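You operate a simulated robot arm through the tools that you are given. There is no shell and no other tool. Be economical: measure what you need, move in short steps, check, and stop when the job is done.

You are at the controls of a simulated two-armed robot. One attempt, no reset.

## Task
Screw the lid back on the canister.
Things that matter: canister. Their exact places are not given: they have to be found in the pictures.

It is judged by the outcome, as a careful person would: the job done as asked, and still so three seconds after it is handed in. It fails if anything else is knocked over, pushed out of place, dropped, spilled or broken. A push-on lid holds only when it is set on centred and level and pressed home; a screw cap is set on level and turned clockwise until tight.

## Robot
Two 7-joint arms with two-finger parallel grippers on one trunk, on a base that drives. Base frame: it is fixed to the floor where the robot stands at the start and does not move with it; the origin is under the middle of the robot, x ahead of it, y to its left, z up; the surface under the hand at the start is at about z = 0.8. Units: m, degrees, N and s.
The left shoulder is at the start at [0.059, 0.174, 1.234], the right one opposite. With the tool pointing down near the work surface each hand reaches from about 0.1 to 0.66 m from the robot's upright axis, wherever it stands, measured 20 degrees to its own side. Payload 3.6 kg a hand.
The TCP of each hand is the grasp point between the finger pads, 0.03 m short of the fingertips. In the tool frame z runs along the fingers and y along their closing line. Largest opening 0.11 m; finger width 0.02, thickness 0.01; the body of the gripper, 0.048 by 0.112 m, starts 0.055 m behind the TCP.
Orientation is that of the tool frame in the base frame, as a unit quaternion [x, y, z, w]. With the fingers straight down and closing along the base's y, the tool's x points along the base's -x, its y along +y and its z along -z.

## Interface
- The arms move only by the tool arm_command. It takes "left_series", "right_series" or both (then of equal length, played together; a hand with none holds still); each is a list of rows, each a list of 7 numbers: the shift along the base's x, y, z in m, then the turn, a rotation vector about the base's x, y, z in degrees, then the gripper command, from -1 (fully open) to 1 (shut), values between in proportion. In form: [[dx, dy, dz, ax, ay, az, fingers], ...]. A call has 1 to 10 rows; each row is the pose to reach, as a shift and turn from the pose commanded when the call began. A row lasts 0.2 s, in which the tool goes at most 0.05 m and 8.6 degrees; a call with a longer step from one row to the next is refused whole, and so is a gripper value outside its range. A pose out of reach is approached as far as the arm can. The call stops where the force on the tool passes 40 N (or 10 N more than at its start, if that is more) or the arm is blocked; 0.2 s more then pass. The fingers move at their own pace (about 0.153 m/s each) and stop on an object; they squeeze with about 36 N. The grip force told is the motor's: it shows also when the fingers shut on nothing. Time passes only in rows, and 0.2 s behind the last, so rows that repeat a pose let the fingers close. The reply holds the time, the measured pose of the TCP, the force on the tool along the base axes, the opening and the grip force, in the units named above and with some noise, with the torque about the TCP (base axes, N m) and any sound that the robot's microphone picked up.
- Cameras (640 x 400 px; columns grow to the right, rows downward): "scene" is now at [0.1353, 0.0103, 1.4008]; the picture's right is [-0.02, -1.00, 0.00], its down [-0.73, 0.02, -0.69] and it looks along [0.69, -0.02, -0.73] (base axes); focal length 260 px, centre (320, 200). "left" rides on the left gripper at [0.073, -0.017, -0.103] in its tool frame; the picture's right is [0.23, 0.97, 0.00], its down [-0.76, 0.18, -0.62] and it looks along [-0.61, 0.14, 0.78] (tool axes); focal length 222 px, centre (320, 200). "right" rides on the right gripper at [0.073, 0.017, -0.103] in its tool frame; the picture's right is [-0.23, 0.97, 0.00], its down [-0.76, -0.18, -0.62] and it looks along [-0.61, -0.14, 0.78] (tool axes); focal length 222 px, centre (320, 200).
- grab_frame(camera): a new picture of that camera. It takes no simulated time.
- move_column(by): slides the trunk up (or, below 0, down) by that many m; the arms and the scene camera ride with it, the base frame stays. It gives what a move gives, with no picture.
- steer(legs): drives the robot by 1 to 6 legs, each [ahead, left, turn to the left] in m, m and degrees, along the robot's own axes; the way and the turn of a leg run together, so that a leg with both is an arc; at most 1.5 m and 180 degrees a leg. The arms and the cameras ride along, it lands a little off, and it stops where it bumps. It gives what a move gives.
- aim_head(pan, tilt): turns the head with the scene camera to pan (to the left, within 86 degrees either way) and tilt (down, from -29 to 69), counted from straight ahead of the robot. It gives what a move gives.
- measure_at(camera, pixels): for up to 12 pixels [column, row] of the newest picture of that camera ("zoom" is the newest enlarged one), the place [x, y, z] in the base frame of the surface seen there, good to about 0.002 m, but the place of the scene camera against the robot may be out by one fixed shift of up to 0.025 m in any direction. It takes no simulated time.
- inspect(camera, box): a new picture of the part [left, top, right, bottom] of that camera's present view, enlarged. It takes no simulated time.
- finish_job(): hands the job in; it is judged then, once.

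Work in short steps. Measure before you move; look again where a grasp or a placing could have gone wrong, and mend it. You have 80 turns and 70 pictures in all, those below and enlarged ones among them. Open the grippers and draw the arms clear of the work before you hand the job in, unless the task says otherwise; then end with one line.

The tools are called after ">>>" as a command line: name --argument value ..., lists and objects as JSON in quotes. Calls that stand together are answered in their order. arm_command: Moves the arms, as the interface text tells. Its arguments: {"type":"object","properties":{"left_series":{"type":"array"},"right_series":{"type":"array"}},"required":[]} The other tools are called the same way: move_column (by) slides the trunk up or down; steer (legs) drives the base; aim_head (pan, tilt) turns the head that bears the scene camera; grab_frame (camera) takes a picture; measure_at (camera, pixels) gives the place of the surface under pixels of a picture; inspect (camera, box) takes an enlarged picture of a part of a camera's view; finish_job () hands the job in.

At the start:

```text
time_s: 0.0
left_tcp_pos: [0.5175, 0.1739, 1.1055]
left_tool_rot: [0.0, 1.0, 0.0, 0.0]
left_contact_force: [-0.2, -0.2, 0.1]
left_wrist_torque: [-0.03, 0.0, -0.04]
left_gripper_width: 0.1101
left_grip_force: 0.1
right_tcp_pos: [0.3502, -0.2161, 1.1418]
right_tool_rot: [0.0, 1.0, 0.0, -0.001]
right_contact_force: [0.0, 0.2, -1.2]
right_wrist_torque: [-0.01, 0.02, -0.01]
right_gripper_width: 0.11
right_grip_force: 0.1
trunk travel left (down, up): [-0.35, 0.413]
robot x, y, heading: [-0.0025, -0.0001, 0.1]
head pan, tilt: [-1.3, 46.5]
```

scene: 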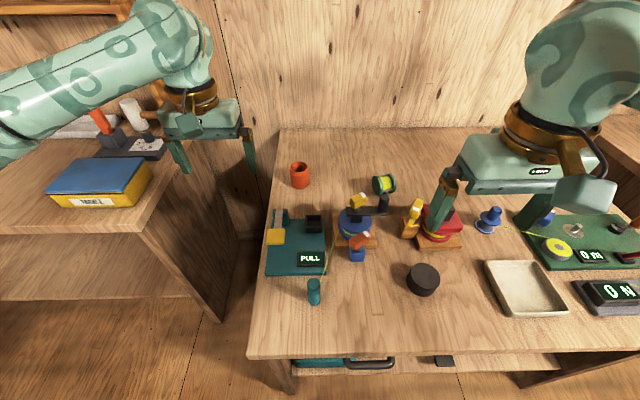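
right: 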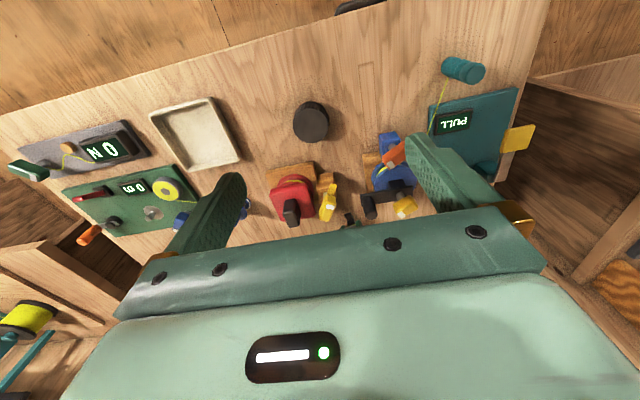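
left: 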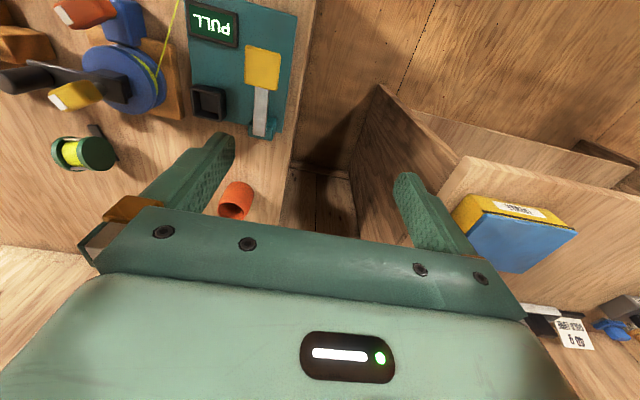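

The table holds a black disc at (423,279) and an orange cylinder at (300,175), along with several devices. I'll enlarge parts of the view to identify the canister and lid.

>>> inspect --camera "scene" --box '[250, 140, 450, 310]'

>>> inspect --camera "scene" --box '[440, 180, 640, 350]'

>>> inspect --camera "scene" --box '[0, 60, 250, 260]'

```text
2.35 times, centred on (350, 225) of scene
```

zoom: 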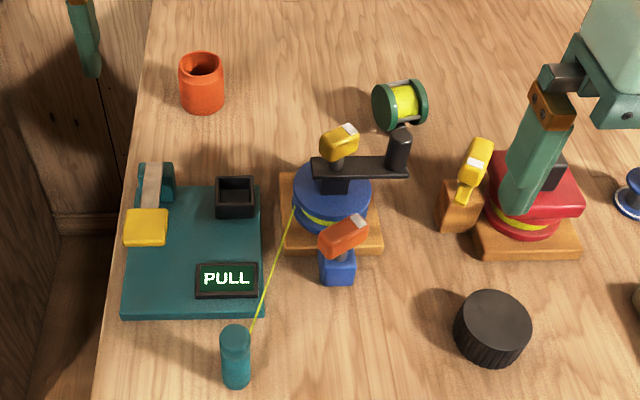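

```text
2.35 times, centred on (540, 265) of scene
```

zoom: 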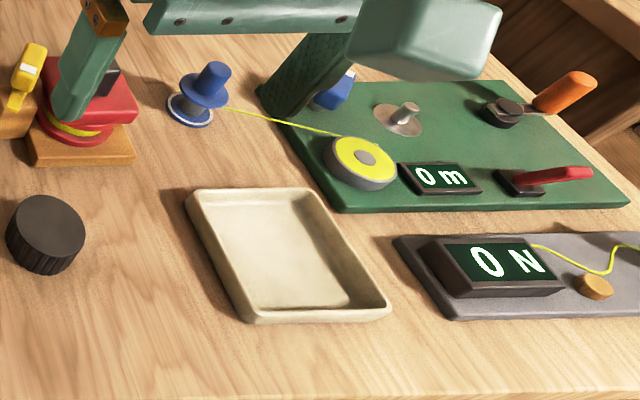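

```text
2.00 times, centred on (125, 160) of scene
```

zoom: 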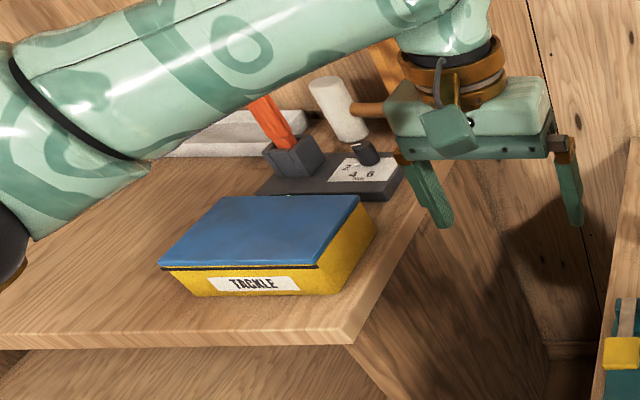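

The black ribbed disc looks like a screw lid, but no canister that fits it is visible yet. I'll measure the disc and the orange cup, then look around.

>>> measure_at --camera "scene" --pixels '[[423, 275], [408, 275], [439, 275], [423, 264], [423, 288], [423, 310], [300, 167], [292, 167], [309, 167], [300, 180], [300, 192], [300, 170]]'

>>> aim_head --pan -55 --tilt 40

>>> grab_frame --camera "scene"

>>> aim_head --pan 60 --tilt 35

>>> grab_frame --camera "scene"

```text
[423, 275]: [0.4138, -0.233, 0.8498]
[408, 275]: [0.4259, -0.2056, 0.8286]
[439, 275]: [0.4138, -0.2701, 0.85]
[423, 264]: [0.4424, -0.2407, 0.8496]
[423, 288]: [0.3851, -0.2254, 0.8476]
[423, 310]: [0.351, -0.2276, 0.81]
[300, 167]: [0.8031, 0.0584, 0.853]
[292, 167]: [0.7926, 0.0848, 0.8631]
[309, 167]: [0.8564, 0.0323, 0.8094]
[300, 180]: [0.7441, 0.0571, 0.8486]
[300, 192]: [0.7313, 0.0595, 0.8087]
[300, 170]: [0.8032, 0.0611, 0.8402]
```

```text
time_s: 1.2
left_tcp_pos: [0.5171, 0.1729, 1.1042]
left_tool_rot: [0.0, 1.0, 0.0, 0.0]
left_contact_force: [0.1, 0.2, -0.4]
left_wrist_torque: [0.01, -0.01, -0.01]
left_gripper_width: 0.1102
left_grip_force: 0.1
right_tcp_pos: [0.3512, -0.2157, 1.142]
right_tool_rot: [0.0, 1.0, 0.0, -0.001]
right_contact_force: [0.2, 0.5, 0.3]
right_wrist_torque: [0.01, -0.01, 0.01]
right_gripper_width: 0.1103
right_grip_force: 0.0
trunk travel left (down, up): [-0.35, 0.413]
robot x, y, heading: [0.001, 0.001, -0.2]
head pan, tilt: [-55.0, 40.0]
```

```text
63 pictures are left
```

scene: 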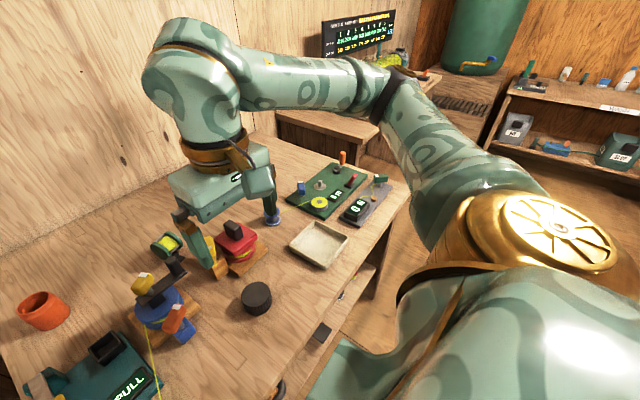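

```text
time_s: 3.2
left_tcp_pos: [0.5166, 0.1745, 1.1045]
left_tool_rot: [0.0, 1.0, -0.001, 0.0]
left_contact_force: [-0.8, -0.6, 0.1]
left_wrist_torque: [-0.02, -0.02, -0.01]
left_gripper_width: 0.1099
left_grip_force: 0.0
right_tcp_pos: [0.3517, -0.2157, 1.1429]
right_tool_rot: [0.0, 1.0, -0.001, -0.001]
right_contact_force: [-0.2, -0.3, -0.3]
right_wrist_torque: [0.0, 0.04, 0.03]
right_gripper_width: 0.1098
right_grip_force: 0.0
trunk travel left (down, up): [-0.35, 0.413]
robot x, y, heading: [-0.0003, 0.0022, -0.2]
head pan, tilt: [60.0, 35.0]
```

```text
62 pictures are left
```

scene: 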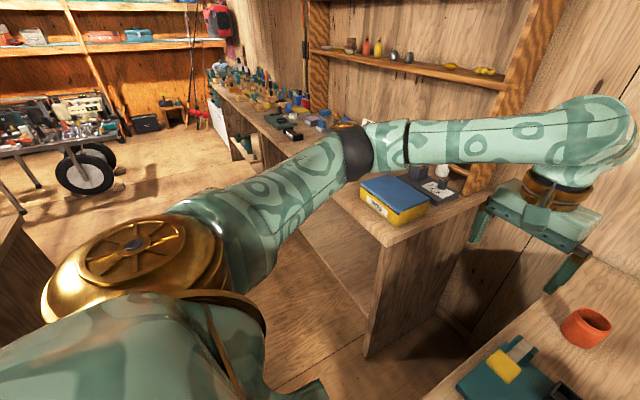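

The orange cup at (300,175) may be the canister with its open neck, and the black ribbed piece its lid. I'll look closely at both.

>>> aim_head --pan -1.3 --tilt 46.5

>>> inspect --camera "scene" --box '[280, 155, 320, 195]'

>>> inspect --camera "scene" --box '[390, 250, 460, 310]'

>>> inspect --camera "left" --box '[190, 150, 290, 230]'

>>> inspect --camera "right" --box '[270, 80, 360, 160]'

```text
time_s: 4.5
left_tcp_pos: [0.5184, 0.1732, 1.1055]
left_tool_rot: [0.0, 1.0, 0.0, 0.0]
left_contact_force: [0.0, 0.0, -0.1]
left_wrist_torque: [0.0, 0.01, 0.01]
left_gripper_width: 0.11
left_grip_force: 0.0
right_tcp_pos: [0.3495, -0.217, 1.1419]
right_tool_rot: [-0.001, 1.0, 0.0, -0.002]
right_contact_force: [0.0, 0.7, 0.0]
right_wrist_torque: [0.0, 0.0, 0.0]
right_gripper_width: 0.1101
right_grip_force: 0.0
trunk travel left (down, up): [-0.35, 0.413]
robot x, y, heading: [0.0027, 0.0029, 0.1]
head pan, tilt: [-1.3, 46.5]
```

```text
10.00 times, centred on (300, 175) of scene
```

zoom: 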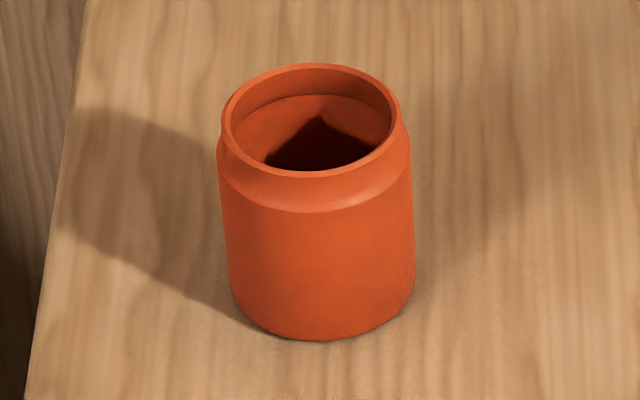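

```text
6.67 times, centred on (425, 280) of scene
```

zoom: 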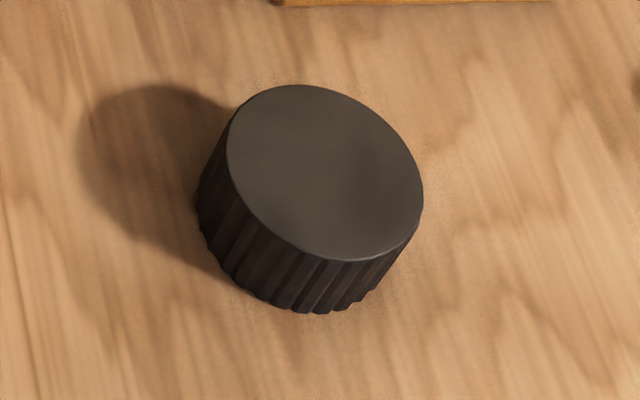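

```text
5.00 times, centred on (240, 190) of left
```

zoom: 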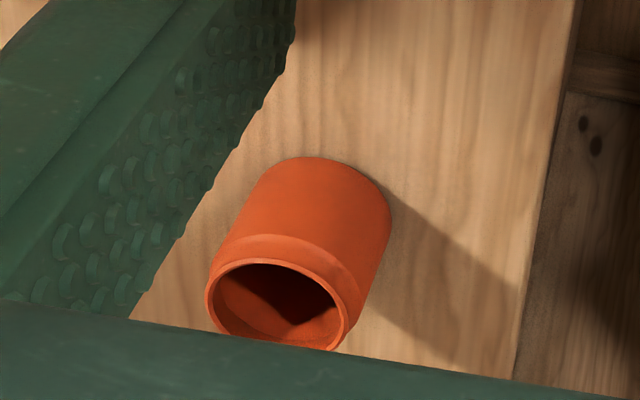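

```text
5.00 times, centred on (315, 120) of right
```

zoom: 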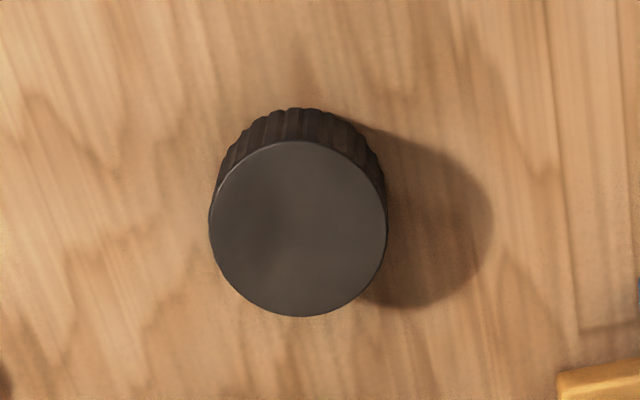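

The orange canister, with its neck up, and the black ribbed lid, with its flat top up, are both clear. I'll measure both through the wrist cameras, taking edge points on the zoomed views.

>>> measure_at --camera "zoom" --pixels '[[298, 230], [216, 230], [380, 230], [298, 147], [298, 310], [240, 172], [356, 172], [240, 288], [356, 288], [298, 350], [298, 130], [100, 200]]'

>>> inspect --camera "left" --box '[190, 150, 290, 230]'

>>> measure_at --camera "zoom" --pixels '[[208, 300], [344, 310], [275, 262], [275, 255], [300, 345], [222, 272], [335, 280], [300, 200], [270, 200], [360, 220], [320, 162], [450, 150]]'

```text
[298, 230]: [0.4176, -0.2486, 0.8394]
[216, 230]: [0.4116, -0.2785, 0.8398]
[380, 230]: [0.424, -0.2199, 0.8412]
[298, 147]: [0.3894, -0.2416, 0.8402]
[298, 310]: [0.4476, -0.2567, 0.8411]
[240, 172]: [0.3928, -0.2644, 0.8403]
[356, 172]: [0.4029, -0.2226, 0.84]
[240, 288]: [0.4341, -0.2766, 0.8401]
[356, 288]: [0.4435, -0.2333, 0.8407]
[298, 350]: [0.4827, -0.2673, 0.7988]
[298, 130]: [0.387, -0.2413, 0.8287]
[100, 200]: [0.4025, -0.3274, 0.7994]
```

```text
5.00 times, centred on (240, 190) of left
```

zoom: 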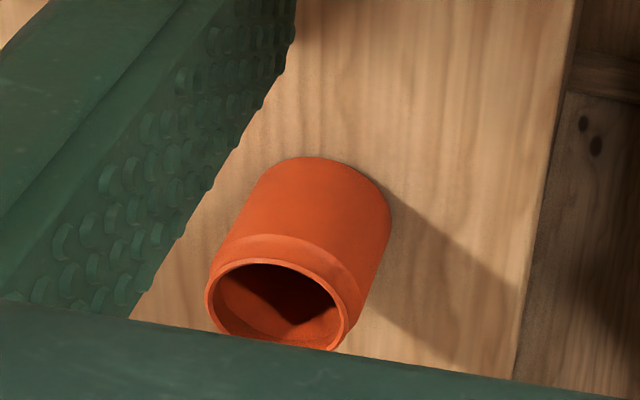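

```text
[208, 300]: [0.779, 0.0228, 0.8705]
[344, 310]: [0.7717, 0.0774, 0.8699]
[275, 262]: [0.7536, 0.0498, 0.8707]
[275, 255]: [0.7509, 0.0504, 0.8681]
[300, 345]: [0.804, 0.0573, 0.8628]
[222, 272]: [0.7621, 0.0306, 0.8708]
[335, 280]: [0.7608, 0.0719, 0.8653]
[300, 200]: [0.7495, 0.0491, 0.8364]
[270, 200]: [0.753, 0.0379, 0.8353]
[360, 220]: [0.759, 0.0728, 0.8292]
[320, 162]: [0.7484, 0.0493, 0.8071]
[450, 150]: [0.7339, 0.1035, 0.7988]
```

Lid: centre about (0.418,-0.249), diameter about 0.062, z 0.80–0.84. Canister: centre about (0.78,0.05), rim z 0.871. Next I'll find the front table edge and the clear spots, since the canister must come closer to be held from the side while I screw.

>>> grab_frame --camera "scene"

>>> measure_at --camera "scene" --pixels '[[252, 353], [320, 353], [400, 353], [400, 345], [370, 362], [314, 285], [314, 303], [330, 255], [268, 225], [357, 258], [488, 262], [270, 180]]'

```text
56 pictures are left
```

scene: 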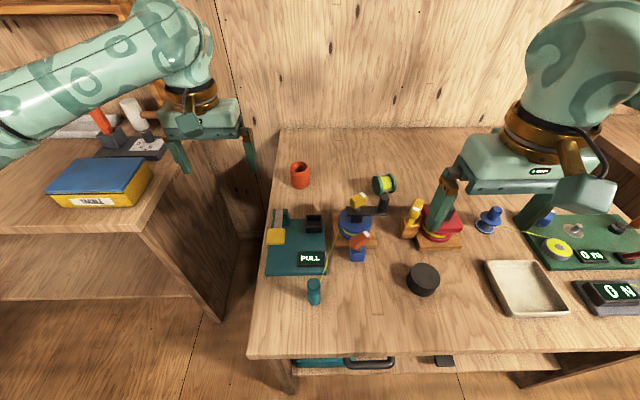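

```text
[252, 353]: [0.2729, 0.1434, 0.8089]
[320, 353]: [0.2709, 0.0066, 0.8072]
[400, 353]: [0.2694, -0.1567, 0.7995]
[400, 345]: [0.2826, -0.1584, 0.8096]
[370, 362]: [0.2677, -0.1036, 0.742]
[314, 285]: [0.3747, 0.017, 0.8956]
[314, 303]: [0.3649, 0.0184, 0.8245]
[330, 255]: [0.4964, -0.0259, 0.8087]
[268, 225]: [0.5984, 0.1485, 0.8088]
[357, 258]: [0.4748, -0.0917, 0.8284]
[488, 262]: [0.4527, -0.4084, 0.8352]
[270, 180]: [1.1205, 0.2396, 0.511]
```

The table edge is at x≈0.27 and the canister at x≈0.78, beyond the straight-down reach. I'll measure the nearby device heights and try a forward-tilted left hand at a safe height.

>>> measure_at --camera "scene" --pixels '[[276, 237], [280, 215], [314, 218], [314, 226], [358, 200], [382, 203], [384, 180], [310, 258]]'

>>> arm_command --left_series '[[0.03, -0.02, 0, 0, -8, 0, -1], [0.07, -0.04, 0, 0, -16, 0, -1], [0.11, -0.06, -0.0, 0, -24, 0, -1], [0.15, -0.09, -0.0, 0, -32, 0, -1], [0.19, -0.124, -0.03, 0, -35, 0, -1], [0.22, -0.124, -0.06, 0, -35, 0, -1], [0.22, -0.124, -0.06, 0, -35, 0, -1]]'

```text
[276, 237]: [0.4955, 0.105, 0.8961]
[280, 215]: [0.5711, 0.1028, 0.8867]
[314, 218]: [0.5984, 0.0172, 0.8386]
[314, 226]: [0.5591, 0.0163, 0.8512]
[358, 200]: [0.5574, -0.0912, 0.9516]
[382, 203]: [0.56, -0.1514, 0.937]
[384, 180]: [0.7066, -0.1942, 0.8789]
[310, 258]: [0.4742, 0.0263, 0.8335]
```

```text
refused: row 5 steps farther than a row can; nothing moved
```

The step was just too long, so I'll resend it with smaller steps.

>>> arm_command --left_series '[[0.03, -0.02, 0, 0, -8, 0, -1], [0.06, -0.04, 0, 0, -16, 0, -1], [0.09, -0.06, 0, 0, -24, 0, -1], [0.12, -0.085, 0, 0, -32, 0, -1], [0.15, -0.105, -0.02, 0, -35, 0, -1], [0.18, -0.124, -0.04, 0, -35, 0, -1], [0.22, -0.124, -0.06, 0, -35, 0, -1], [0.22, -0.124, -0.06, 0, -35, 0, -1]]'

>>> grab_frame --camera "scene"

>>> grab_frame --camera "left"

```text
time_s: 6.3
left_tcp_pos: [0.7365, 0.0511, 1.0433]
left_tool_rot: [0.0, 0.954, -0.001, 0.301]
left_contact_force: [0.4, 0.9, -0.2]
left_wrist_torque: [-0.04, 0.03, -0.02]
left_gripper_width: 0.11
left_grip_force: 0.1
right_tcp_pos: [0.3494, -0.2164, 1.1417]
right_tool_rot: [0.001, 1.0, 0.0, -0.001]
right_contact_force: [0.0, 0.0, -0.1]
right_wrist_torque: [0.0, 0.0, 0.03]
right_gripper_width: 0.11
right_grip_force: 0.0
trunk travel left (down, up): [-0.35, 0.413]
robot x, y, heading: [-0.0015, 0.0026, -0.1]
head pan, tilt: [-1.3, 46.5]
```

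```text
55 pictures are left
```

scene: 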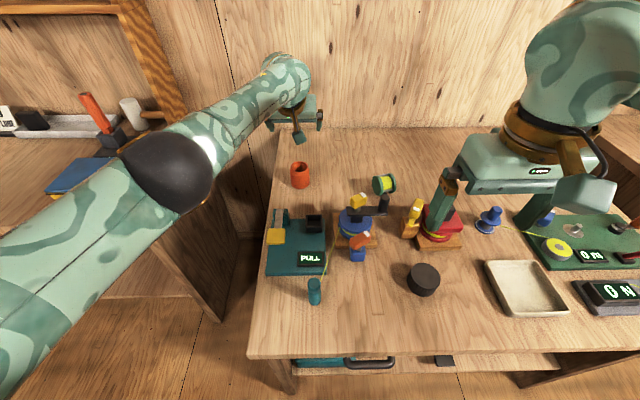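

```text
54 pictures are left
```

left: 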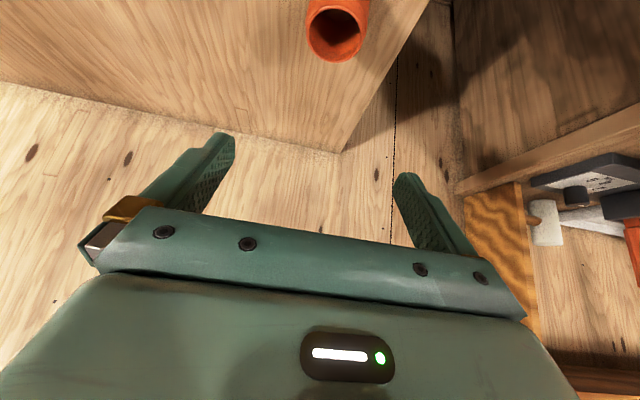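

The left arm reaches with the 35° tilt. I'll re-measure the canister from this view to get its centre.

>>> measure_at --camera "left" --pixels '[[306, 33], [361, 33], [333, 12], [333, 62], [333, 60], [313, 15], [355, 15], [309, 4], [368, 4]]'

```text
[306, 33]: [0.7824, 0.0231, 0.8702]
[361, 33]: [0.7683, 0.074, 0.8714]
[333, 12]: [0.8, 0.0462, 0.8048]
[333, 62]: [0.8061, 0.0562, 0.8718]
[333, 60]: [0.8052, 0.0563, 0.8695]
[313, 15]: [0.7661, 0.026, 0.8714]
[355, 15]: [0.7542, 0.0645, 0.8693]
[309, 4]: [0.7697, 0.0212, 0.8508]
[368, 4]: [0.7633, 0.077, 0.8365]
```

Canister centre is about (0.778,0.049). I'll descend with the open fingers straddling it in y.

>>> arm_command --left_series '[[0.01, -0.001, -0.04, 0, 0, 0, -1], [0.02, -0.001, -0.08, 0, 0, 0, -1], [0.03, -0.001, -0.12, 0, 0, 0, -1], [0.035, -0.001, -0.16, 0, 0, 0, -1], [0.038, -0.001, -0.197, 0, 0, 0, -1], [0.038, -0.001, -0.197, 0, 0, 0, -1]]'

>>> grab_frame --camera "left"

```text
time_s: 7.7
left_tcp_pos: [0.7092, 0.0691, 0.8816]
left_tool_rot: [0.0, 0.953, -0.001, 0.302]
left_contact_force: [-0.5, -1.0, 0.4]
left_wrist_torque: [0.03, 0.02, -0.01]
left_gripper_width: 0.1101
left_grip_force: 0.1
left hand out of reach, approached as far as the arm can: row 1, 2, 3, 4, 5, 6
right_tcp_pos: [0.3512, -0.2157, 1.1417]
right_tool_rot: [0.0, 1.0, 0.0, -0.001]
right_contact_force: [0.4, -0.3, 0.2]
right_wrist_torque: [-0.02, 0.0, -0.01]
right_gripper_width: 0.1101
right_grip_force: 0.0
trunk travel left (down, up): [-0.35, 0.413]
robot x, y, heading: [-0.002, 0.001, 0.1]
head pan, tilt: [-1.3, 46.5]
```

```text
53 pictures are left
```

left: 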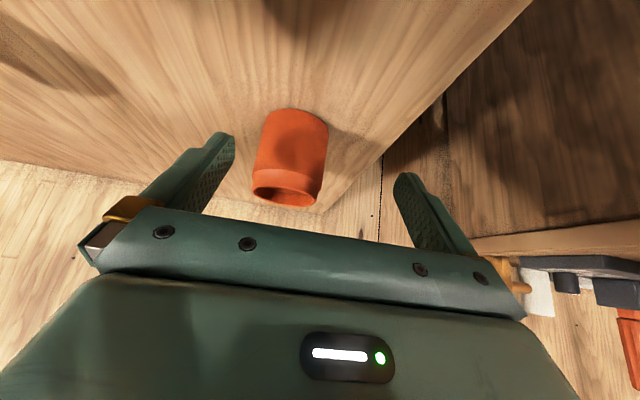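

The arm is short by about 0.07 m. I'll raise the hand again, lower the trunk by 0.15 m for more reach, and keep the hands above everything.

>>> arm_command --left_series '[[0.0, 0, 0.05, 0, 0, 0, -1], [0.0, 0, 0.1, 0, 0, 0, -1], [-0.02, 0, 0.15, 0, 0, 0, -1], [-0.04, 0, 0.2, 0, 0, 0, -1], [-0.04, 0, 0.2, 0, 0, 0, -1]]'

>>> move_column --by -0.12

>>> grab_frame --camera "scene"

```text
refused: row 3 steps farther than a row can; nothing moved
```

```text
time_s: 8.4
left_tcp_pos: [0.7144, 0.0686, 0.83]
left_tool_rot: [0.001, 0.955, 0.0, 0.297]
left_contact_force: [-20.0, -0.4, 23.3]
left_wrist_torque: [1.27, 0.33, 1.05]
left_gripper_width: 0.1093
left_grip_force: 0.0
right_tcp_pos: [0.3512, -0.2161, 1.0962]
right_tool_rot: [-0.001, 1.0, 0.0, -0.003]
right_contact_force: [0.9, 1.0, 0.4]
right_wrist_torque: [0.03, -0.01, 0.01]
right_gripper_width: 0.1101
right_grip_force: 0.2
trunk travel left (down, up): [-0.306, 0.457]
robot x, y, heading: [-0.0019, 0.0031, -0.0]
head pan, tilt: [-1.3, 46.5]
stopped: the force on the tool passed its limit at 134 N (the readings are from after the stop); the commanded pose is now the measured one
```

```text
52 pictures are left
```

scene: 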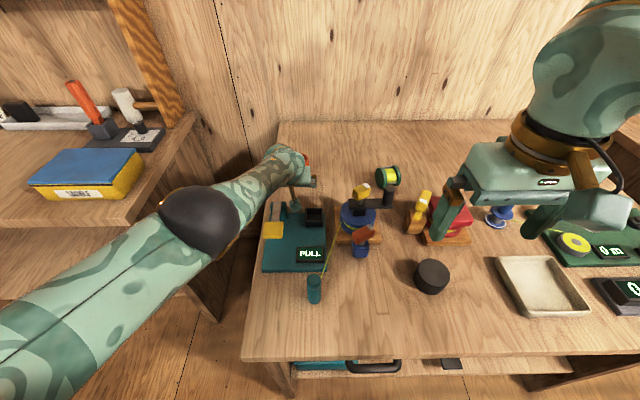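

Because the arm move was refused, the column lowered the hand onto something and stopped there. I'll back the trunk up first, then inspect for damage.

>>> move_column --by 0.044

>>> inspect --camera "scene" --box '[240, 130, 340, 310]'

>>> grab_frame --camera "left"

```text
time_s: 9.3
left_tcp_pos: [0.7153, 0.0696, 0.8899]
left_tool_rot: [0.0, 0.952, 0.0, 0.308]
left_contact_force: [0.6, -0.1, -0.9]
left_wrist_torque: [0.01, -0.01, -0.01]
left_gripper_width: 0.1098
left_grip_force: 0.0
right_tcp_pos: [0.3529, -0.216, 1.1398]
right_tool_rot: [-0.001, 1.0, -0.001, -0.004]
right_contact_force: [-0.2, 0.2, -0.7]
right_wrist_torque: [0.03, 0.03, 0.01]
right_gripper_width: 0.1098
right_grip_force: 0.1
trunk travel left (down, up): [-0.35, 0.413]
robot x, y, heading: [0.0003, -0.0024, 0.5]
head pan, tilt: [-1.3, 46.5]
```

```text
2.22 times, centred on (290, 220) of scene
```

zoom: 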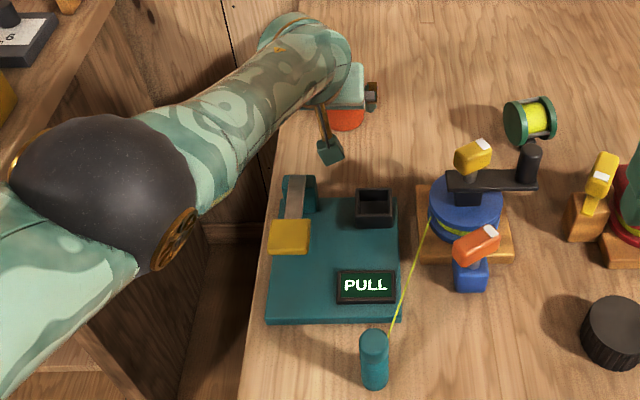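

```text
50 pictures are left
```

left: 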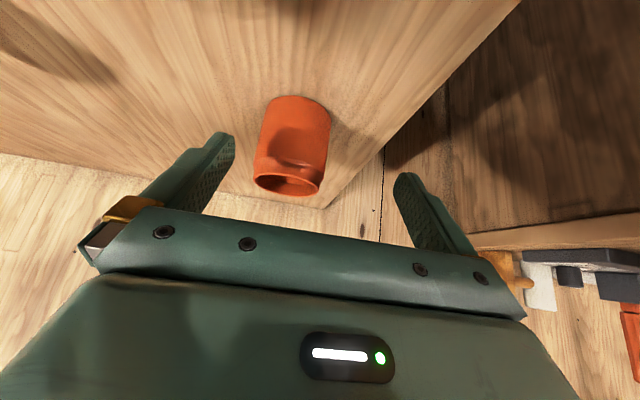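

The fingertips touched the table, and nothing was displaced: canister, board and lever look unchanged. Now I'll lift the hand before lowering the trunk.

>>> arm_command --left_series '[[0.0, 0, 0.04, 0, 0, 0, -1], [0.0, 0, 0.08, 0, 0, 0, -1], [0, 0, 0.12, 0, 0, 0, -1], [0, 0, 0.16, 0, 0, 0, -1], [0, 0, 0.2, 0, 0, 0, -1], [0, 0, 0.2, 0, 0, 0, -1]]'

```text
time_s: 10.7
left_tcp_pos: [0.7433, 0.0614, 1.0907]
left_tool_rot: [-0.001, 0.952, 0.0, 0.308]
left_contact_force: [0.5, 0.3, -0.1]
left_wrist_torque: [-0.02, 0.02, -0.01]
left_gripper_width: 0.11
left_grip_force: 0.0
left hand out of reach, approached as far as the arm can: row 1, 2, 3, 4, 5, 6
right_tcp_pos: [0.352, -0.215, 1.1392]
right_tool_rot: [-0.002, 1.0, 0.0, -0.005]
right_contact_force: [-0.1, -0.5, 0.2]
right_wrist_torque: [0.0, 0.04, -0.01]
right_gripper_width: 0.1101
right_grip_force: 0.1
trunk travel left (down, up): [-0.35, 0.413]
robot x, y, heading: [0.0006, 0.001, -0.0]
head pan, tilt: [-1.3, 46.5]
```

The hand is at z 1.09. Lowering the trunk by 0.13 leaves the fingertips above the canister rim.

>>> move_column --by -0.13

```text
time_s: 12.3
left_tcp_pos: [0.7637, 0.0611, 0.8777]
left_tool_rot: [0.0, 0.968, 0.0, 0.25]
left_contact_force: [0.6, -0.1, 0.0]
left_wrist_torque: [0.03, -0.01, 0.03]
left_gripper_width: 0.1101
left_grip_force: 0.0
right_tcp_pos: [0.352, -0.2155, 1.0105]
right_tool_rot: [0.0, 1.0, 0.0, -0.003]
right_contact_force: [-0.5, 0.0, -0.6]
right_wrist_torque: [-0.01, -0.02, -0.03]
right_gripper_width: 0.1099
right_grip_force: 0.1
trunk travel left (down, up): [-0.22, 0.543]
robot x, y, heading: [0.0011, -0.0004, -0.0]
head pan, tilt: [-1.3, 46.5]
```

The hand ended lower than expected, at z 0.878. I'll check where the fingers are relative to the canister.

>>> grab_frame --camera "left"

>>> inspect --camera "scene" --box '[240, 120, 400, 220]'

```text
49 pictures are left
```

left: 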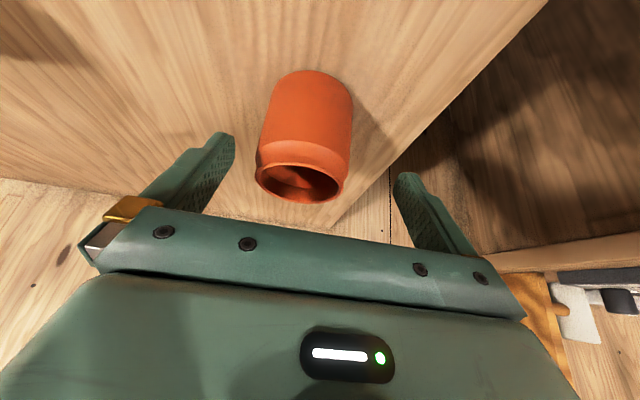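

```text
4.00 times, centred on (320, 170) of scene
```

zoom: 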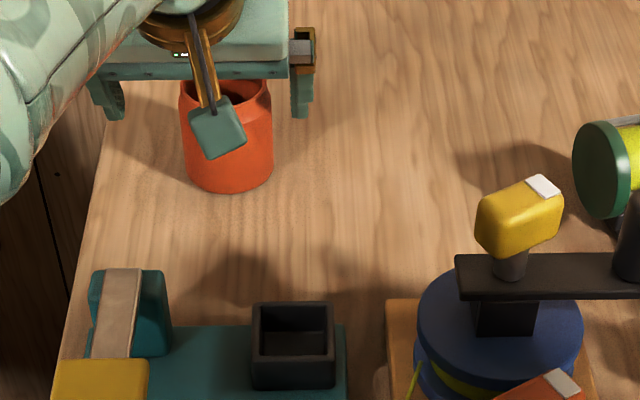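

The hand straddles the canister but sits about 0.012 too far in +y and a bit short in x. I'll correct sideways first.

>>> arm_command --left_series '[[0.005, -0.006, 0, 0, 0, 0, -1], [0.01, -0.012, 0, 0, 0, 0, -1], [0.01, -0.012, 0, 0, 0, 0, -1]]'

```text
time_s: 13.1
left_tcp_pos: [0.7664, 0.0614, 0.8796]
left_tool_rot: [-0.001, 0.968, 0.0, 0.25]
left_contact_force: [-0.1, 0.7, -0.6]
left_wrist_torque: [0.01, 0.03, 0.03]
left_gripper_width: 0.1099
left_grip_force: 0.1
left hand out of reach, approached as far as the arm can: row 1, 2, 3
right_tcp_pos: [0.3523, -0.2156, 1.0104]
right_tool_rot: [0.0, 1.0, -0.001, -0.004]
right_contact_force: [0.3, -1.1, 0.7]
right_wrist_torque: [0.02, -0.02, 0.0]
right_gripper_width: 0.1101
right_grip_force: 0.1
trunk travel left (down, up): [-0.22, 0.543]
robot x, y, heading: [0.0033, -0.0021, 0.1]
head pan, tilt: [-1.3, 46.5]
```

It is still at the reach limit. I'll pull the hand up and back to a reachable pose, then drive the base forward a little.

>>> arm_command --left_series '[[-0.01, 0, 0.02, 0, 0, 0, -1], [-0.03, 0, 0.05, 0, 0, 0, -1], [-0.05, 0, 0.08, 0, 0, 0, -1], [-0.07, 0, 0.1, 0, 0, 0, -1], [-0.07, 0, 0.1, 0, 0, 0, -1]]'

```text
time_s: 14.3
left_tcp_pos: [0.6949, 0.0602, 0.9788]
left_tool_rot: [-0.001, 0.969, 0.0, 0.248]
left_contact_force: [-0.5, 0.7, 0.5]
left_wrist_torque: [-0.01, 0.03, -0.03]
left_gripper_width: 0.11
left_grip_force: 0.0
right_tcp_pos: [0.3536, -0.2161, 1.0097]
right_tool_rot: [-0.001, 1.0, 0.0, -0.005]
right_contact_force: [0.4, 0.5, -0.8]
right_wrist_torque: [0.0, 0.04, 0.01]
right_gripper_width: 0.11
right_grip_force: 0.0
trunk travel left (down, up): [-0.22, 0.543]
robot x, y, heading: [0.0013, -0.003, 0.2]
head pan, tilt: [-1.3, 46.5]
```

The commands track the achieved pose, so that is in order. I'll look down at the clearance between base and table before driving.

>>> aim_head --pan 0 --tilt 69

>>> grab_frame --camera "scene"

```text
time_s: 15.1
left_tcp_pos: [0.696, 0.0611, 0.9788]
left_tool_rot: [0.0, 0.968, 0.0, 0.249]
left_contact_force: [-0.3, 0.0, -0.1]
left_wrist_torque: [-0.03, -0.01, 0.02]
left_gripper_width: 0.1101
left_grip_force: 0.1
right_tcp_pos: [0.353, -0.2135, 1.0093]
right_tool_rot: [-0.002, 1.0, 0.0, -0.003]
right_contact_force: [0.7, 0.1, -0.5]
right_wrist_torque: [-0.04, 0.01, 0.02]
right_gripper_width: 0.1101
right_grip_force: 0.1
trunk travel left (down, up): [-0.22, 0.543]
robot x, y, heading: [0.0022, -0.002, 0.4]
head pan, tilt: [0.0, 68.8]
```

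```text
47 pictures are left
```

scene: 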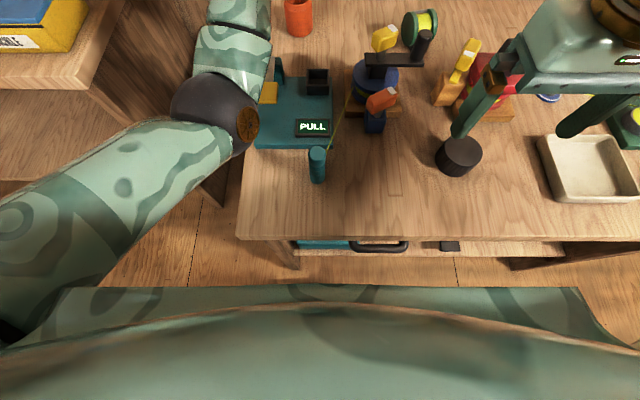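

The robot's front shows at row ~290 and the drawer handle at (378,246). I'll measure the gap.

>>> measure_at --camera "scene" --pixels '[[320, 292], [200, 292], [450, 292], [378, 247], [378, 239], [322, 280], [322, 240]]'

```text
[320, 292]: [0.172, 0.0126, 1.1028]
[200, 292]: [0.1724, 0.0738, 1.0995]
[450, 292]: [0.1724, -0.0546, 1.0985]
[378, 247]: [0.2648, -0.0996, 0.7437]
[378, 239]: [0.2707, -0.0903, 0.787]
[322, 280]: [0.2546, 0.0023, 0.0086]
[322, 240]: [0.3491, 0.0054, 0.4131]
```

The torso front is at x≈0.17 and the table handle at 0.265. Driving 0.05 m forward is safe.

>>> steer --legs '[[0.05, 0, 0]]'

```text
time_s: 16.1
left_tcp_pos: [0.7488, 0.0615, 0.9781]
left_tool_rot: [-0.001, 0.969, 0.0, 0.248]
left_contact_force: [1.0, -0.9, -0.3]
left_wrist_torque: [-0.01, 0.01, 0.0]
left_gripper_width: 0.1101
left_grip_force: 0.2
right_tcp_pos: [0.4045, -0.2151, 1.0093]
right_tool_rot: [-0.001, 1.0, 0.0, -0.004]
right_contact_force: [0.7, -0.8, -0.1]
right_wrist_torque: [0.0, 0.04, -0.03]
right_gripper_width: 0.11
right_grip_force: 0.1
trunk travel left (down, up): [-0.22, 0.543]
robot x, y, heading: [0.0517, -0.0024, 0.0]
head pan, tilt: [0.0, 68.8]
```

Now I'll move over the canister and descend to z≈0.845.

>>> arm_command --left_series '[[0.014, -0.0125, 0, 0, 0, 0, -1], [0.028, -0.0125, -0.03, 0, 0, 0, -1], [0.028, -0.0125, -0.07, 0, 0, 0, -1], [0.028, -0.0125, -0.1, 0, 0, 0, -1], [0.028, -0.0125, -0.133, 0, 0, 0, -1], [0.028, -0.0125, -0.133, 0, 0, 0, -1]]'

>>> grab_frame --camera "left"

```text
time_s: 17.4
left_tcp_pos: [0.7751, 0.0462, 0.8446]
left_tool_rot: [0.001, 0.968, 0.0, 0.25]
left_contact_force: [-0.5, -0.4, -0.9]
left_wrist_torque: [-0.04, -0.02, 0.0]
left_gripper_width: 0.1099
left_grip_force: 0.1
right_tcp_pos: [0.4046, -0.2147, 1.0086]
right_tool_rot: [-0.001, 1.0, 0.0, -0.004]
right_contact_force: [-0.3, 0.0, -0.3]
right_wrist_torque: [0.01, -0.03, -0.04]
right_gripper_width: 0.1102
right_grip_force: 0.1
trunk travel left (down, up): [-0.22, 0.543]
robot x, y, heading: [0.0548, -0.0, 0.1]
head pan, tilt: [0.0, 68.8]
```

```text
46 pictures are left
```

left: 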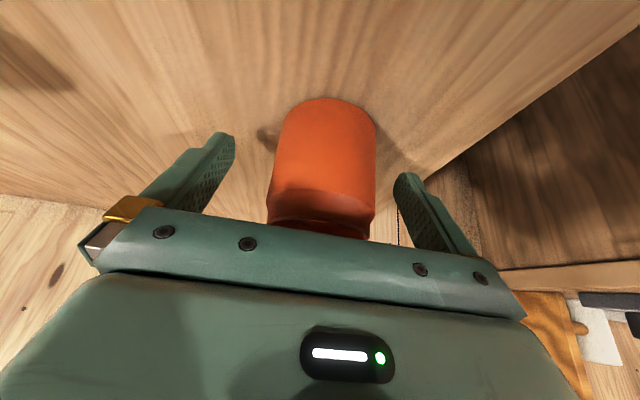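

The canister is centred between the pads. I'll close on it and lift a little.

>>> arm_command --left_series '[[0.001, 0.002, 0, 0, 0, 0, 0.2], [0.001, 0.002, 0, 0, 0, 0, 1], [0.001, 0.002, 0, 0, 0, 0, 1], [0.001, 0.002, 0, 0, 0, 0, 1], [0.001, 0.002, 0.03, 0, 0, 0, 1], [0.001, 0.002, 0.06, 0, 0, 0, 1], [-0.02, 0.002, 0.1, 0, 0, 0, 1], [-0.04, 0.002, 0.14, 0, 0, 0, 1]]'

>>> grab_frame --camera "left"

```text
time_s: 19.2
left_tcp_pos: [0.7332, 0.0497, 0.9857]
left_tool_rot: [0.0, 0.969, 0.0, 0.248]
left_contact_force: [-0.4, -0.6, -1.2]
left_wrist_torque: [0.03, -0.01, -0.04]
left_gripper_width: 0.0605
left_grip_force: 35.5
right_tcp_pos: [0.4034, -0.2157, 1.0101]
right_tool_rot: [-0.001, 1.0, -0.001, -0.003]
right_contact_force: [-0.5, -0.6, 0.2]
right_wrist_torque: [0.02, 0.01, 0.02]
right_gripper_width: 0.11
right_grip_force: 0.1
trunk travel left (down, up): [-0.22, 0.543]
robot x, y, heading: [0.0446, -0.0011, 0.2]
head pan, tilt: [0.0, 68.8]
```

```text
45 pictures are left
```

left: 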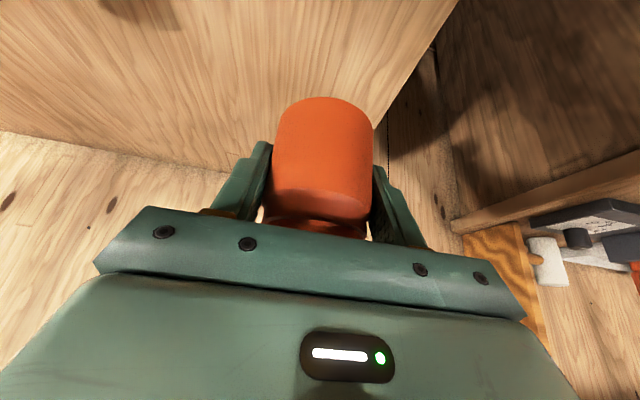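

The canister is held at width 0.0605 and lifted. I'll raise the trunk, then back the robot off and shift right so the near-edge work spot suits both arms.

>>> move_column --by 0.13

>>> steer --legs '[[-0.2, 0, 0], [0, -0.1, 0]]'

>>> aim_head --pan 0 --tilt 50

>>> grab_frame --camera "scene"

```text
time_s: 20.8
left_tcp_pos: [0.7346, 0.0497, 1.1146]
left_tool_rot: [0.001, 0.969, 0.0, 0.248]
left_contact_force: [-0.1, 0.3, -1.9]
left_wrist_torque: [-0.02, 0.04, -0.01]
left_gripper_width: 0.0605
left_grip_force: 35.9
right_tcp_pos: [0.4035, -0.2148, 1.1389]
right_tool_rot: [0.0, 1.0, 0.0, -0.005]
right_contact_force: [-0.1, -0.1, -0.3]
right_wrist_torque: [0.01, 0.02, -0.02]
right_gripper_width: 0.11
right_grip_force: 0.0
trunk travel left (down, up): [-0.35, 0.413]
robot x, y, heading: [0.0525, -0.0042, 0.2]
head pan, tilt: [0.0, 68.8]
```

```text
time_s: 23.2
left_tcp_pos: [0.5355, -0.0527, 1.1154]
left_tool_rot: [0.001, 0.969, 0.0, 0.249]
left_contact_force: [0.2, -0.2, -0.9]
left_wrist_torque: [0.0, 0.04, -0.03]
left_gripper_width: 0.0604
left_grip_force: 36.0
right_tcp_pos: [0.2038, -0.3186, 1.1393]
right_tool_rot: [-0.001, 1.0, 0.001, -0.005]
right_contact_force: [-0.1, -0.9, 0.5]
right_wrist_torque: [0.02, -0.01, -0.02]
right_gripper_width: 0.1102
right_grip_force: 0.1
trunk travel left (down, up): [-0.35, 0.413]
robot x, y, heading: [-0.1478, -0.1, -0.1]
head pan, tilt: [0.0, 68.8]
```

```text
time_s: 24.0
left_tcp_pos: [0.5365, -0.0517, 1.115]
left_tool_rot: [-0.001, 0.969, 0.001, 0.248]
left_contact_force: [0.1, 0.4, -1.4]
left_wrist_torque: [0.0, -0.02, -0.02]
left_gripper_width: 0.0604
left_grip_force: 35.9
right_tcp_pos: [0.2057, -0.3166, 1.1407]
right_tool_rot: [-0.001, 1.0, 0.0, -0.003]
right_contact_force: [-0.4, 0.6, 0.0]
right_wrist_torque: [0.0, 0.01, 0.0]
right_gripper_width: 0.1098
right_grip_force: 0.0
trunk travel left (down, up): [-0.35, 0.413]
robot x, y, heading: [-0.1486, -0.1027, 0.0]
head pan, tilt: [0.0, 50.0]
```

```text
44 pictures are left
```

scene: 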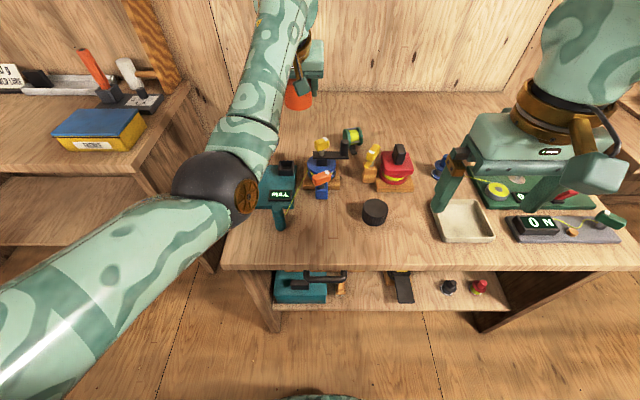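

The scene is clear. I'll move the canister over the near-edge spot (0.345,-0.115), staying high.

>>> arm_command --left_series '[[-0.038, -0.013, 0, 0, 0, 0, 1], [-0.076, -0.026, -0.01, 0, 0, 0, 1], [-0.114, -0.039, -0.03, 0, 0, 0, 1], [-0.152, -0.052, -0.06, 0, 0, 0, 1], [-0.19, -0.063, -0.08, 0, 0, 0, 1], [-0.19, -0.063, -0.12, 0, 0, 0, 1], [-0.19, -0.063, -0.16, 0, 0, 0, 1], [-0.19, -0.063, -0.2, 0, 0, 0, 1], [-0.19, -0.063, -0.24, 0, 0, 0, 1], [-0.19, -0.063, -0.24, 0, 0, 0, 1]]'

>>> grab_frame --camera "scene"

```text
refused: row 4 steps farther than a row can; nothing moved
```

```text
43 pictures are left
```

scene: 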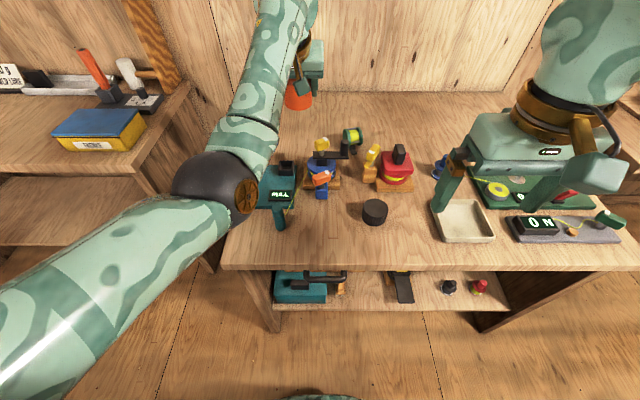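

Resending with smaller steps.

>>> arm_command --left_series '[[-0.038, -0.013, 0, 0, 0, 0, 1], [-0.076, -0.026, -0.01, 0, 0, 0, 1], [-0.114, -0.039, -0.03, 0, 0, 0, 1], [-0.152, -0.052, -0.05, 0, 0, 0, 1], [-0.19, -0.063, -0.07, 0, 0, 0, 1], [-0.19, -0.063, -0.11, 0, 0, 0, 1], [-0.19, -0.063, -0.15, 0, 0, 0, 1], [-0.19, -0.063, -0.19, 0, 0, 0, 1], [-0.19, -0.063, -0.23, 0, 0, 0, 1], [-0.19, -0.063, -0.23, 0, 0, 0, 1]]'

>>> grab_frame --camera "scene"

```text
time_s: 25.4
left_tcp_pos: [0.3851, -0.1002, 1.091]
left_tool_rot: [-0.01, 0.942, 0.01, 0.336]
left_contact_force: [0.5, -0.6, -1.1]
left_wrist_torque: [0.02, 0.03, -0.03]
left_gripper_width: 0.0606
left_grip_force: 36.3
right_tcp_pos: [0.2051, -0.3159, 1.1395]
right_tool_rot: [-0.001, 1.0, 0.0, -0.004]
right_contact_force: [-0.1, 0.1, 0.8]
right_wrist_torque: [-0.02, 0.01, 0.03]
right_gripper_width: 0.11
right_grip_force: 0.0
trunk travel left (down, up): [-0.35, 0.413]
robot x, y, heading: [-0.1471, -0.101, -0.0]
head pan, tilt: [0.0, 50.0]
stopped in row 7 (left hand): the arm was blocked; the commanded pose is now the measured one
```

```text
42 pictures are left
```

scene: 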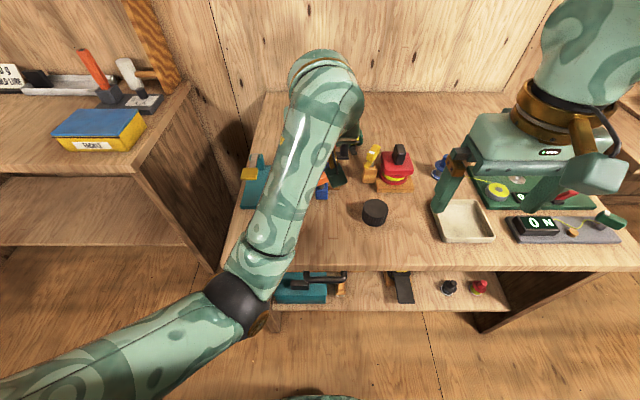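

The arm hit a joint limit this close to the body, and the hand pitched to 39°. I'll back the robot up so the spot is farther ahead, then restore the tilt.

>>> steer --legs '[[-0.12, 0, 0]]'

>>> arm_command --left_series '[[0.02, 0.0, 0, 0, 5, 0, 1], [0.04, 0.0, 0, 0, 10.5, 0, 1], [0.06, 0.0, 0, 0, 10.5, 0, 1], [0.06, 0.0, 0, 0, 10.5, 0, 1]]'

>>> grab_frame --camera "scene"

```text
time_s: 26.6
left_tcp_pos: [0.2623, -0.1008, 1.0909]
left_tool_rot: [-0.011, 0.941, 0.011, 0.337]
left_contact_force: [-0.3, -0.3, -1.4]
left_wrist_torque: [0.01, 0.01, 0.01]
left_gripper_width: 0.0604
left_grip_force: 36.1
right_tcp_pos: [0.0832, -0.318, 1.1409]
right_tool_rot: [-0.001, 1.0, 0.0, -0.003]
right_contact_force: [-0.2, -0.7, 0.0]
right_wrist_torque: [0.05, -0.04, -0.01]
right_gripper_width: 0.11
right_grip_force: 0.0
trunk travel left (down, up): [-0.35, 0.413]
robot x, y, heading: [-0.2676, -0.0991, -0.2]
head pan, tilt: [0.0, 50.0]
```

```text
time_s: 27.6
left_tcp_pos: [0.3235, -0.1007, 1.0913]
left_tool_rot: [-0.009, 0.968, 0.011, 0.249]
left_contact_force: [0.1, 0.9, -1.7]
left_wrist_torque: [0.01, 0.01, 0.02]
left_gripper_width: 0.0605
left_grip_force: 36.0
right_tcp_pos: [0.0853, -0.3174, 1.1399]
right_tool_rot: [-0.001, 1.0, 0.0, -0.003]
right_contact_force: [0.3, 0.0, -0.4]
right_wrist_torque: [0.01, -0.01, 0.0]
right_gripper_width: 0.1101
right_grip_force: 0.0
trunk travel left (down, up): [-0.35, 0.413]
robot x, y, heading: [-0.2654, -0.1025, 0.2]
head pan, tilt: [0.0, 50.0]
```

```text
41 pictures are left
```

scene: 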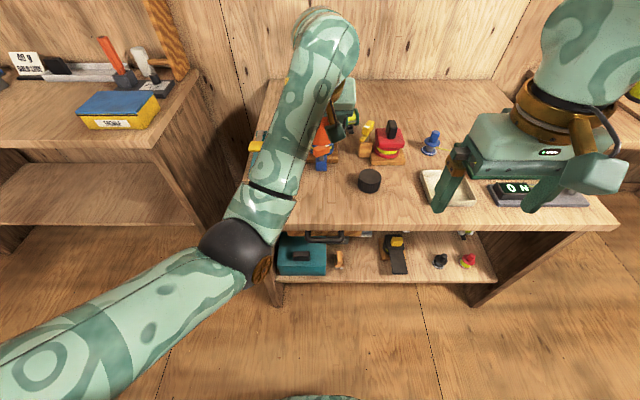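

Orientation is restored. Now I'll descend toward (0.345,-0.115), stopping just above the table.

>>> arm_command --left_series '[[0.02, -0.014, -0.03, 0, 0, 0, 1], [0.0215, -0.014, -0.07, 0, 0, 0, 1], [0.0215, -0.014, -0.11, 0, 0, 0, 1], [0.0215, -0.014, -0.15, 0, 0, 0, 1], [0.0215, -0.014, -0.19, 0, 0, 0, 1], [0.0215, -0.014, -0.225, 0, 0, 0, 1], [0.0215, -0.014, -0.225, 0, 0, 0, 1]]'

>>> grab_frame --camera "scene"

>>> grab_frame --camera "left"

```text
time_s: 29.2
left_tcp_pos: [0.3457, -0.1118, 0.8651]
left_tool_rot: [-0.01, 0.968, 0.014, 0.25]
left_contact_force: [-0.4, -0.2, -1.5]
left_wrist_torque: [0.0, -0.01, 0.0]
left_gripper_width: 0.0605
left_grip_force: 36.4
right_tcp_pos: [0.0831, -0.3165, 1.1404]
right_tool_rot: [-0.002, 1.0, -0.001, -0.003]
right_contact_force: [0.9, 0.1, -0.8]
right_wrist_torque: [0.01, 0.01, 0.02]
right_gripper_width: 0.11
right_grip_force: 0.0
trunk travel left (down, up): [-0.35, 0.413]
robot x, y, heading: [-0.2692, -0.0995, 0.0]
head pan, tilt: [0.0, 50.0]
```

```text
40 pictures are left
```

scene: 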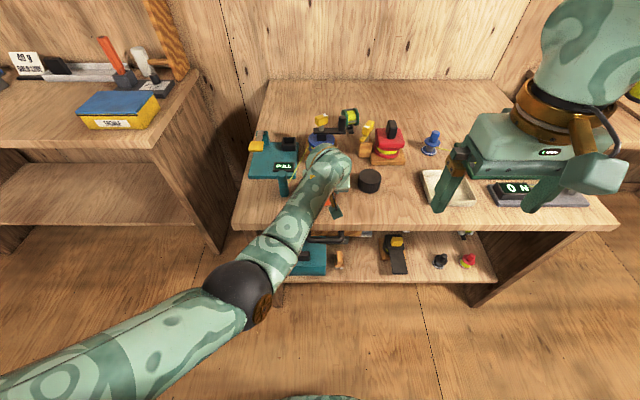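

```text
39 pictures are left
```

left: 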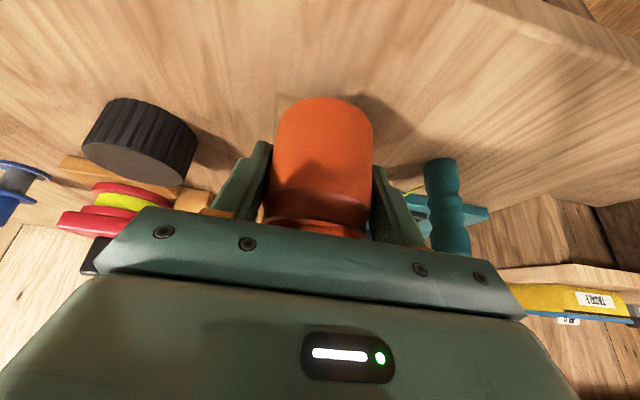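

The canister hangs about 0.02 m above the table, with the teal handle well to the side. I'll lower until it touches, then release.

>>> arm_command --left_series '[[0, 0, -0.01, 0, 0, 0, 1], [0, 0, -0.0185, 0, 0, 0, 1], [0, 0, -0.0185, 0, 0, 0, 1]]'

```text
time_s: 30.1
left_tcp_pos: [0.3453, -0.1128, 0.8469]
left_tool_rot: [-0.009, 0.969, 0.012, 0.248]
left_contact_force: [-0.2, -1.0, -2.1]
left_wrist_torque: [-0.02, 0.03, -0.01]
left_gripper_width: 0.0606
left_grip_force: 35.5
right_tcp_pos: [0.084, -0.317, 1.1393]
right_tool_rot: [0.0, 1.0, 0.001, -0.004]
right_contact_force: [-0.5, -0.4, -0.7]
right_wrist_torque: [0.0, -0.05, -0.02]
right_gripper_width: 0.11
right_grip_force: 0.1
trunk travel left (down, up): [-0.35, 0.413]
robot x, y, heading: [-0.2702, -0.0989, -0.1]
head pan, tilt: [0.0, 50.0]
```

No contact yet, so I'll lower a few more millimetres in tiny steps.

>>> arm_command --left_series '[[0, 0, -0.001, 0, 0, 0, 1], [0, 0, -0.002, 0, 0, 0, 1], [0, 0, -0.003, 0, 0, 0, 1], [0, 0, -0.003, 0, 0, 0, 1]]'

```text
time_s: 31.1
left_tcp_pos: [0.3457, -0.1139, 0.8468]
left_tool_rot: [-0.01, 0.968, 0.013, 0.249]
left_contact_force: [-0.3, 3.1, 6.9]
left_wrist_torque: [-0.1, -0.03, 0.03]
left_gripper_width: 0.0603
left_grip_force: 36.3
right_tcp_pos: [0.0842, -0.3152, 1.1396]
right_tool_rot: [-0.001, 1.0, 0.001, -0.003]
right_contact_force: [0.0, -0.1, -0.2]
right_wrist_torque: [0.02, -0.03, -0.01]
right_gripper_width: 0.1101
right_grip_force: 0.1
trunk travel left (down, up): [-0.35, 0.413]
robot x, y, heading: [-0.2692, -0.1019, 0.2]
head pan, tilt: [0.0, 50.0]
```

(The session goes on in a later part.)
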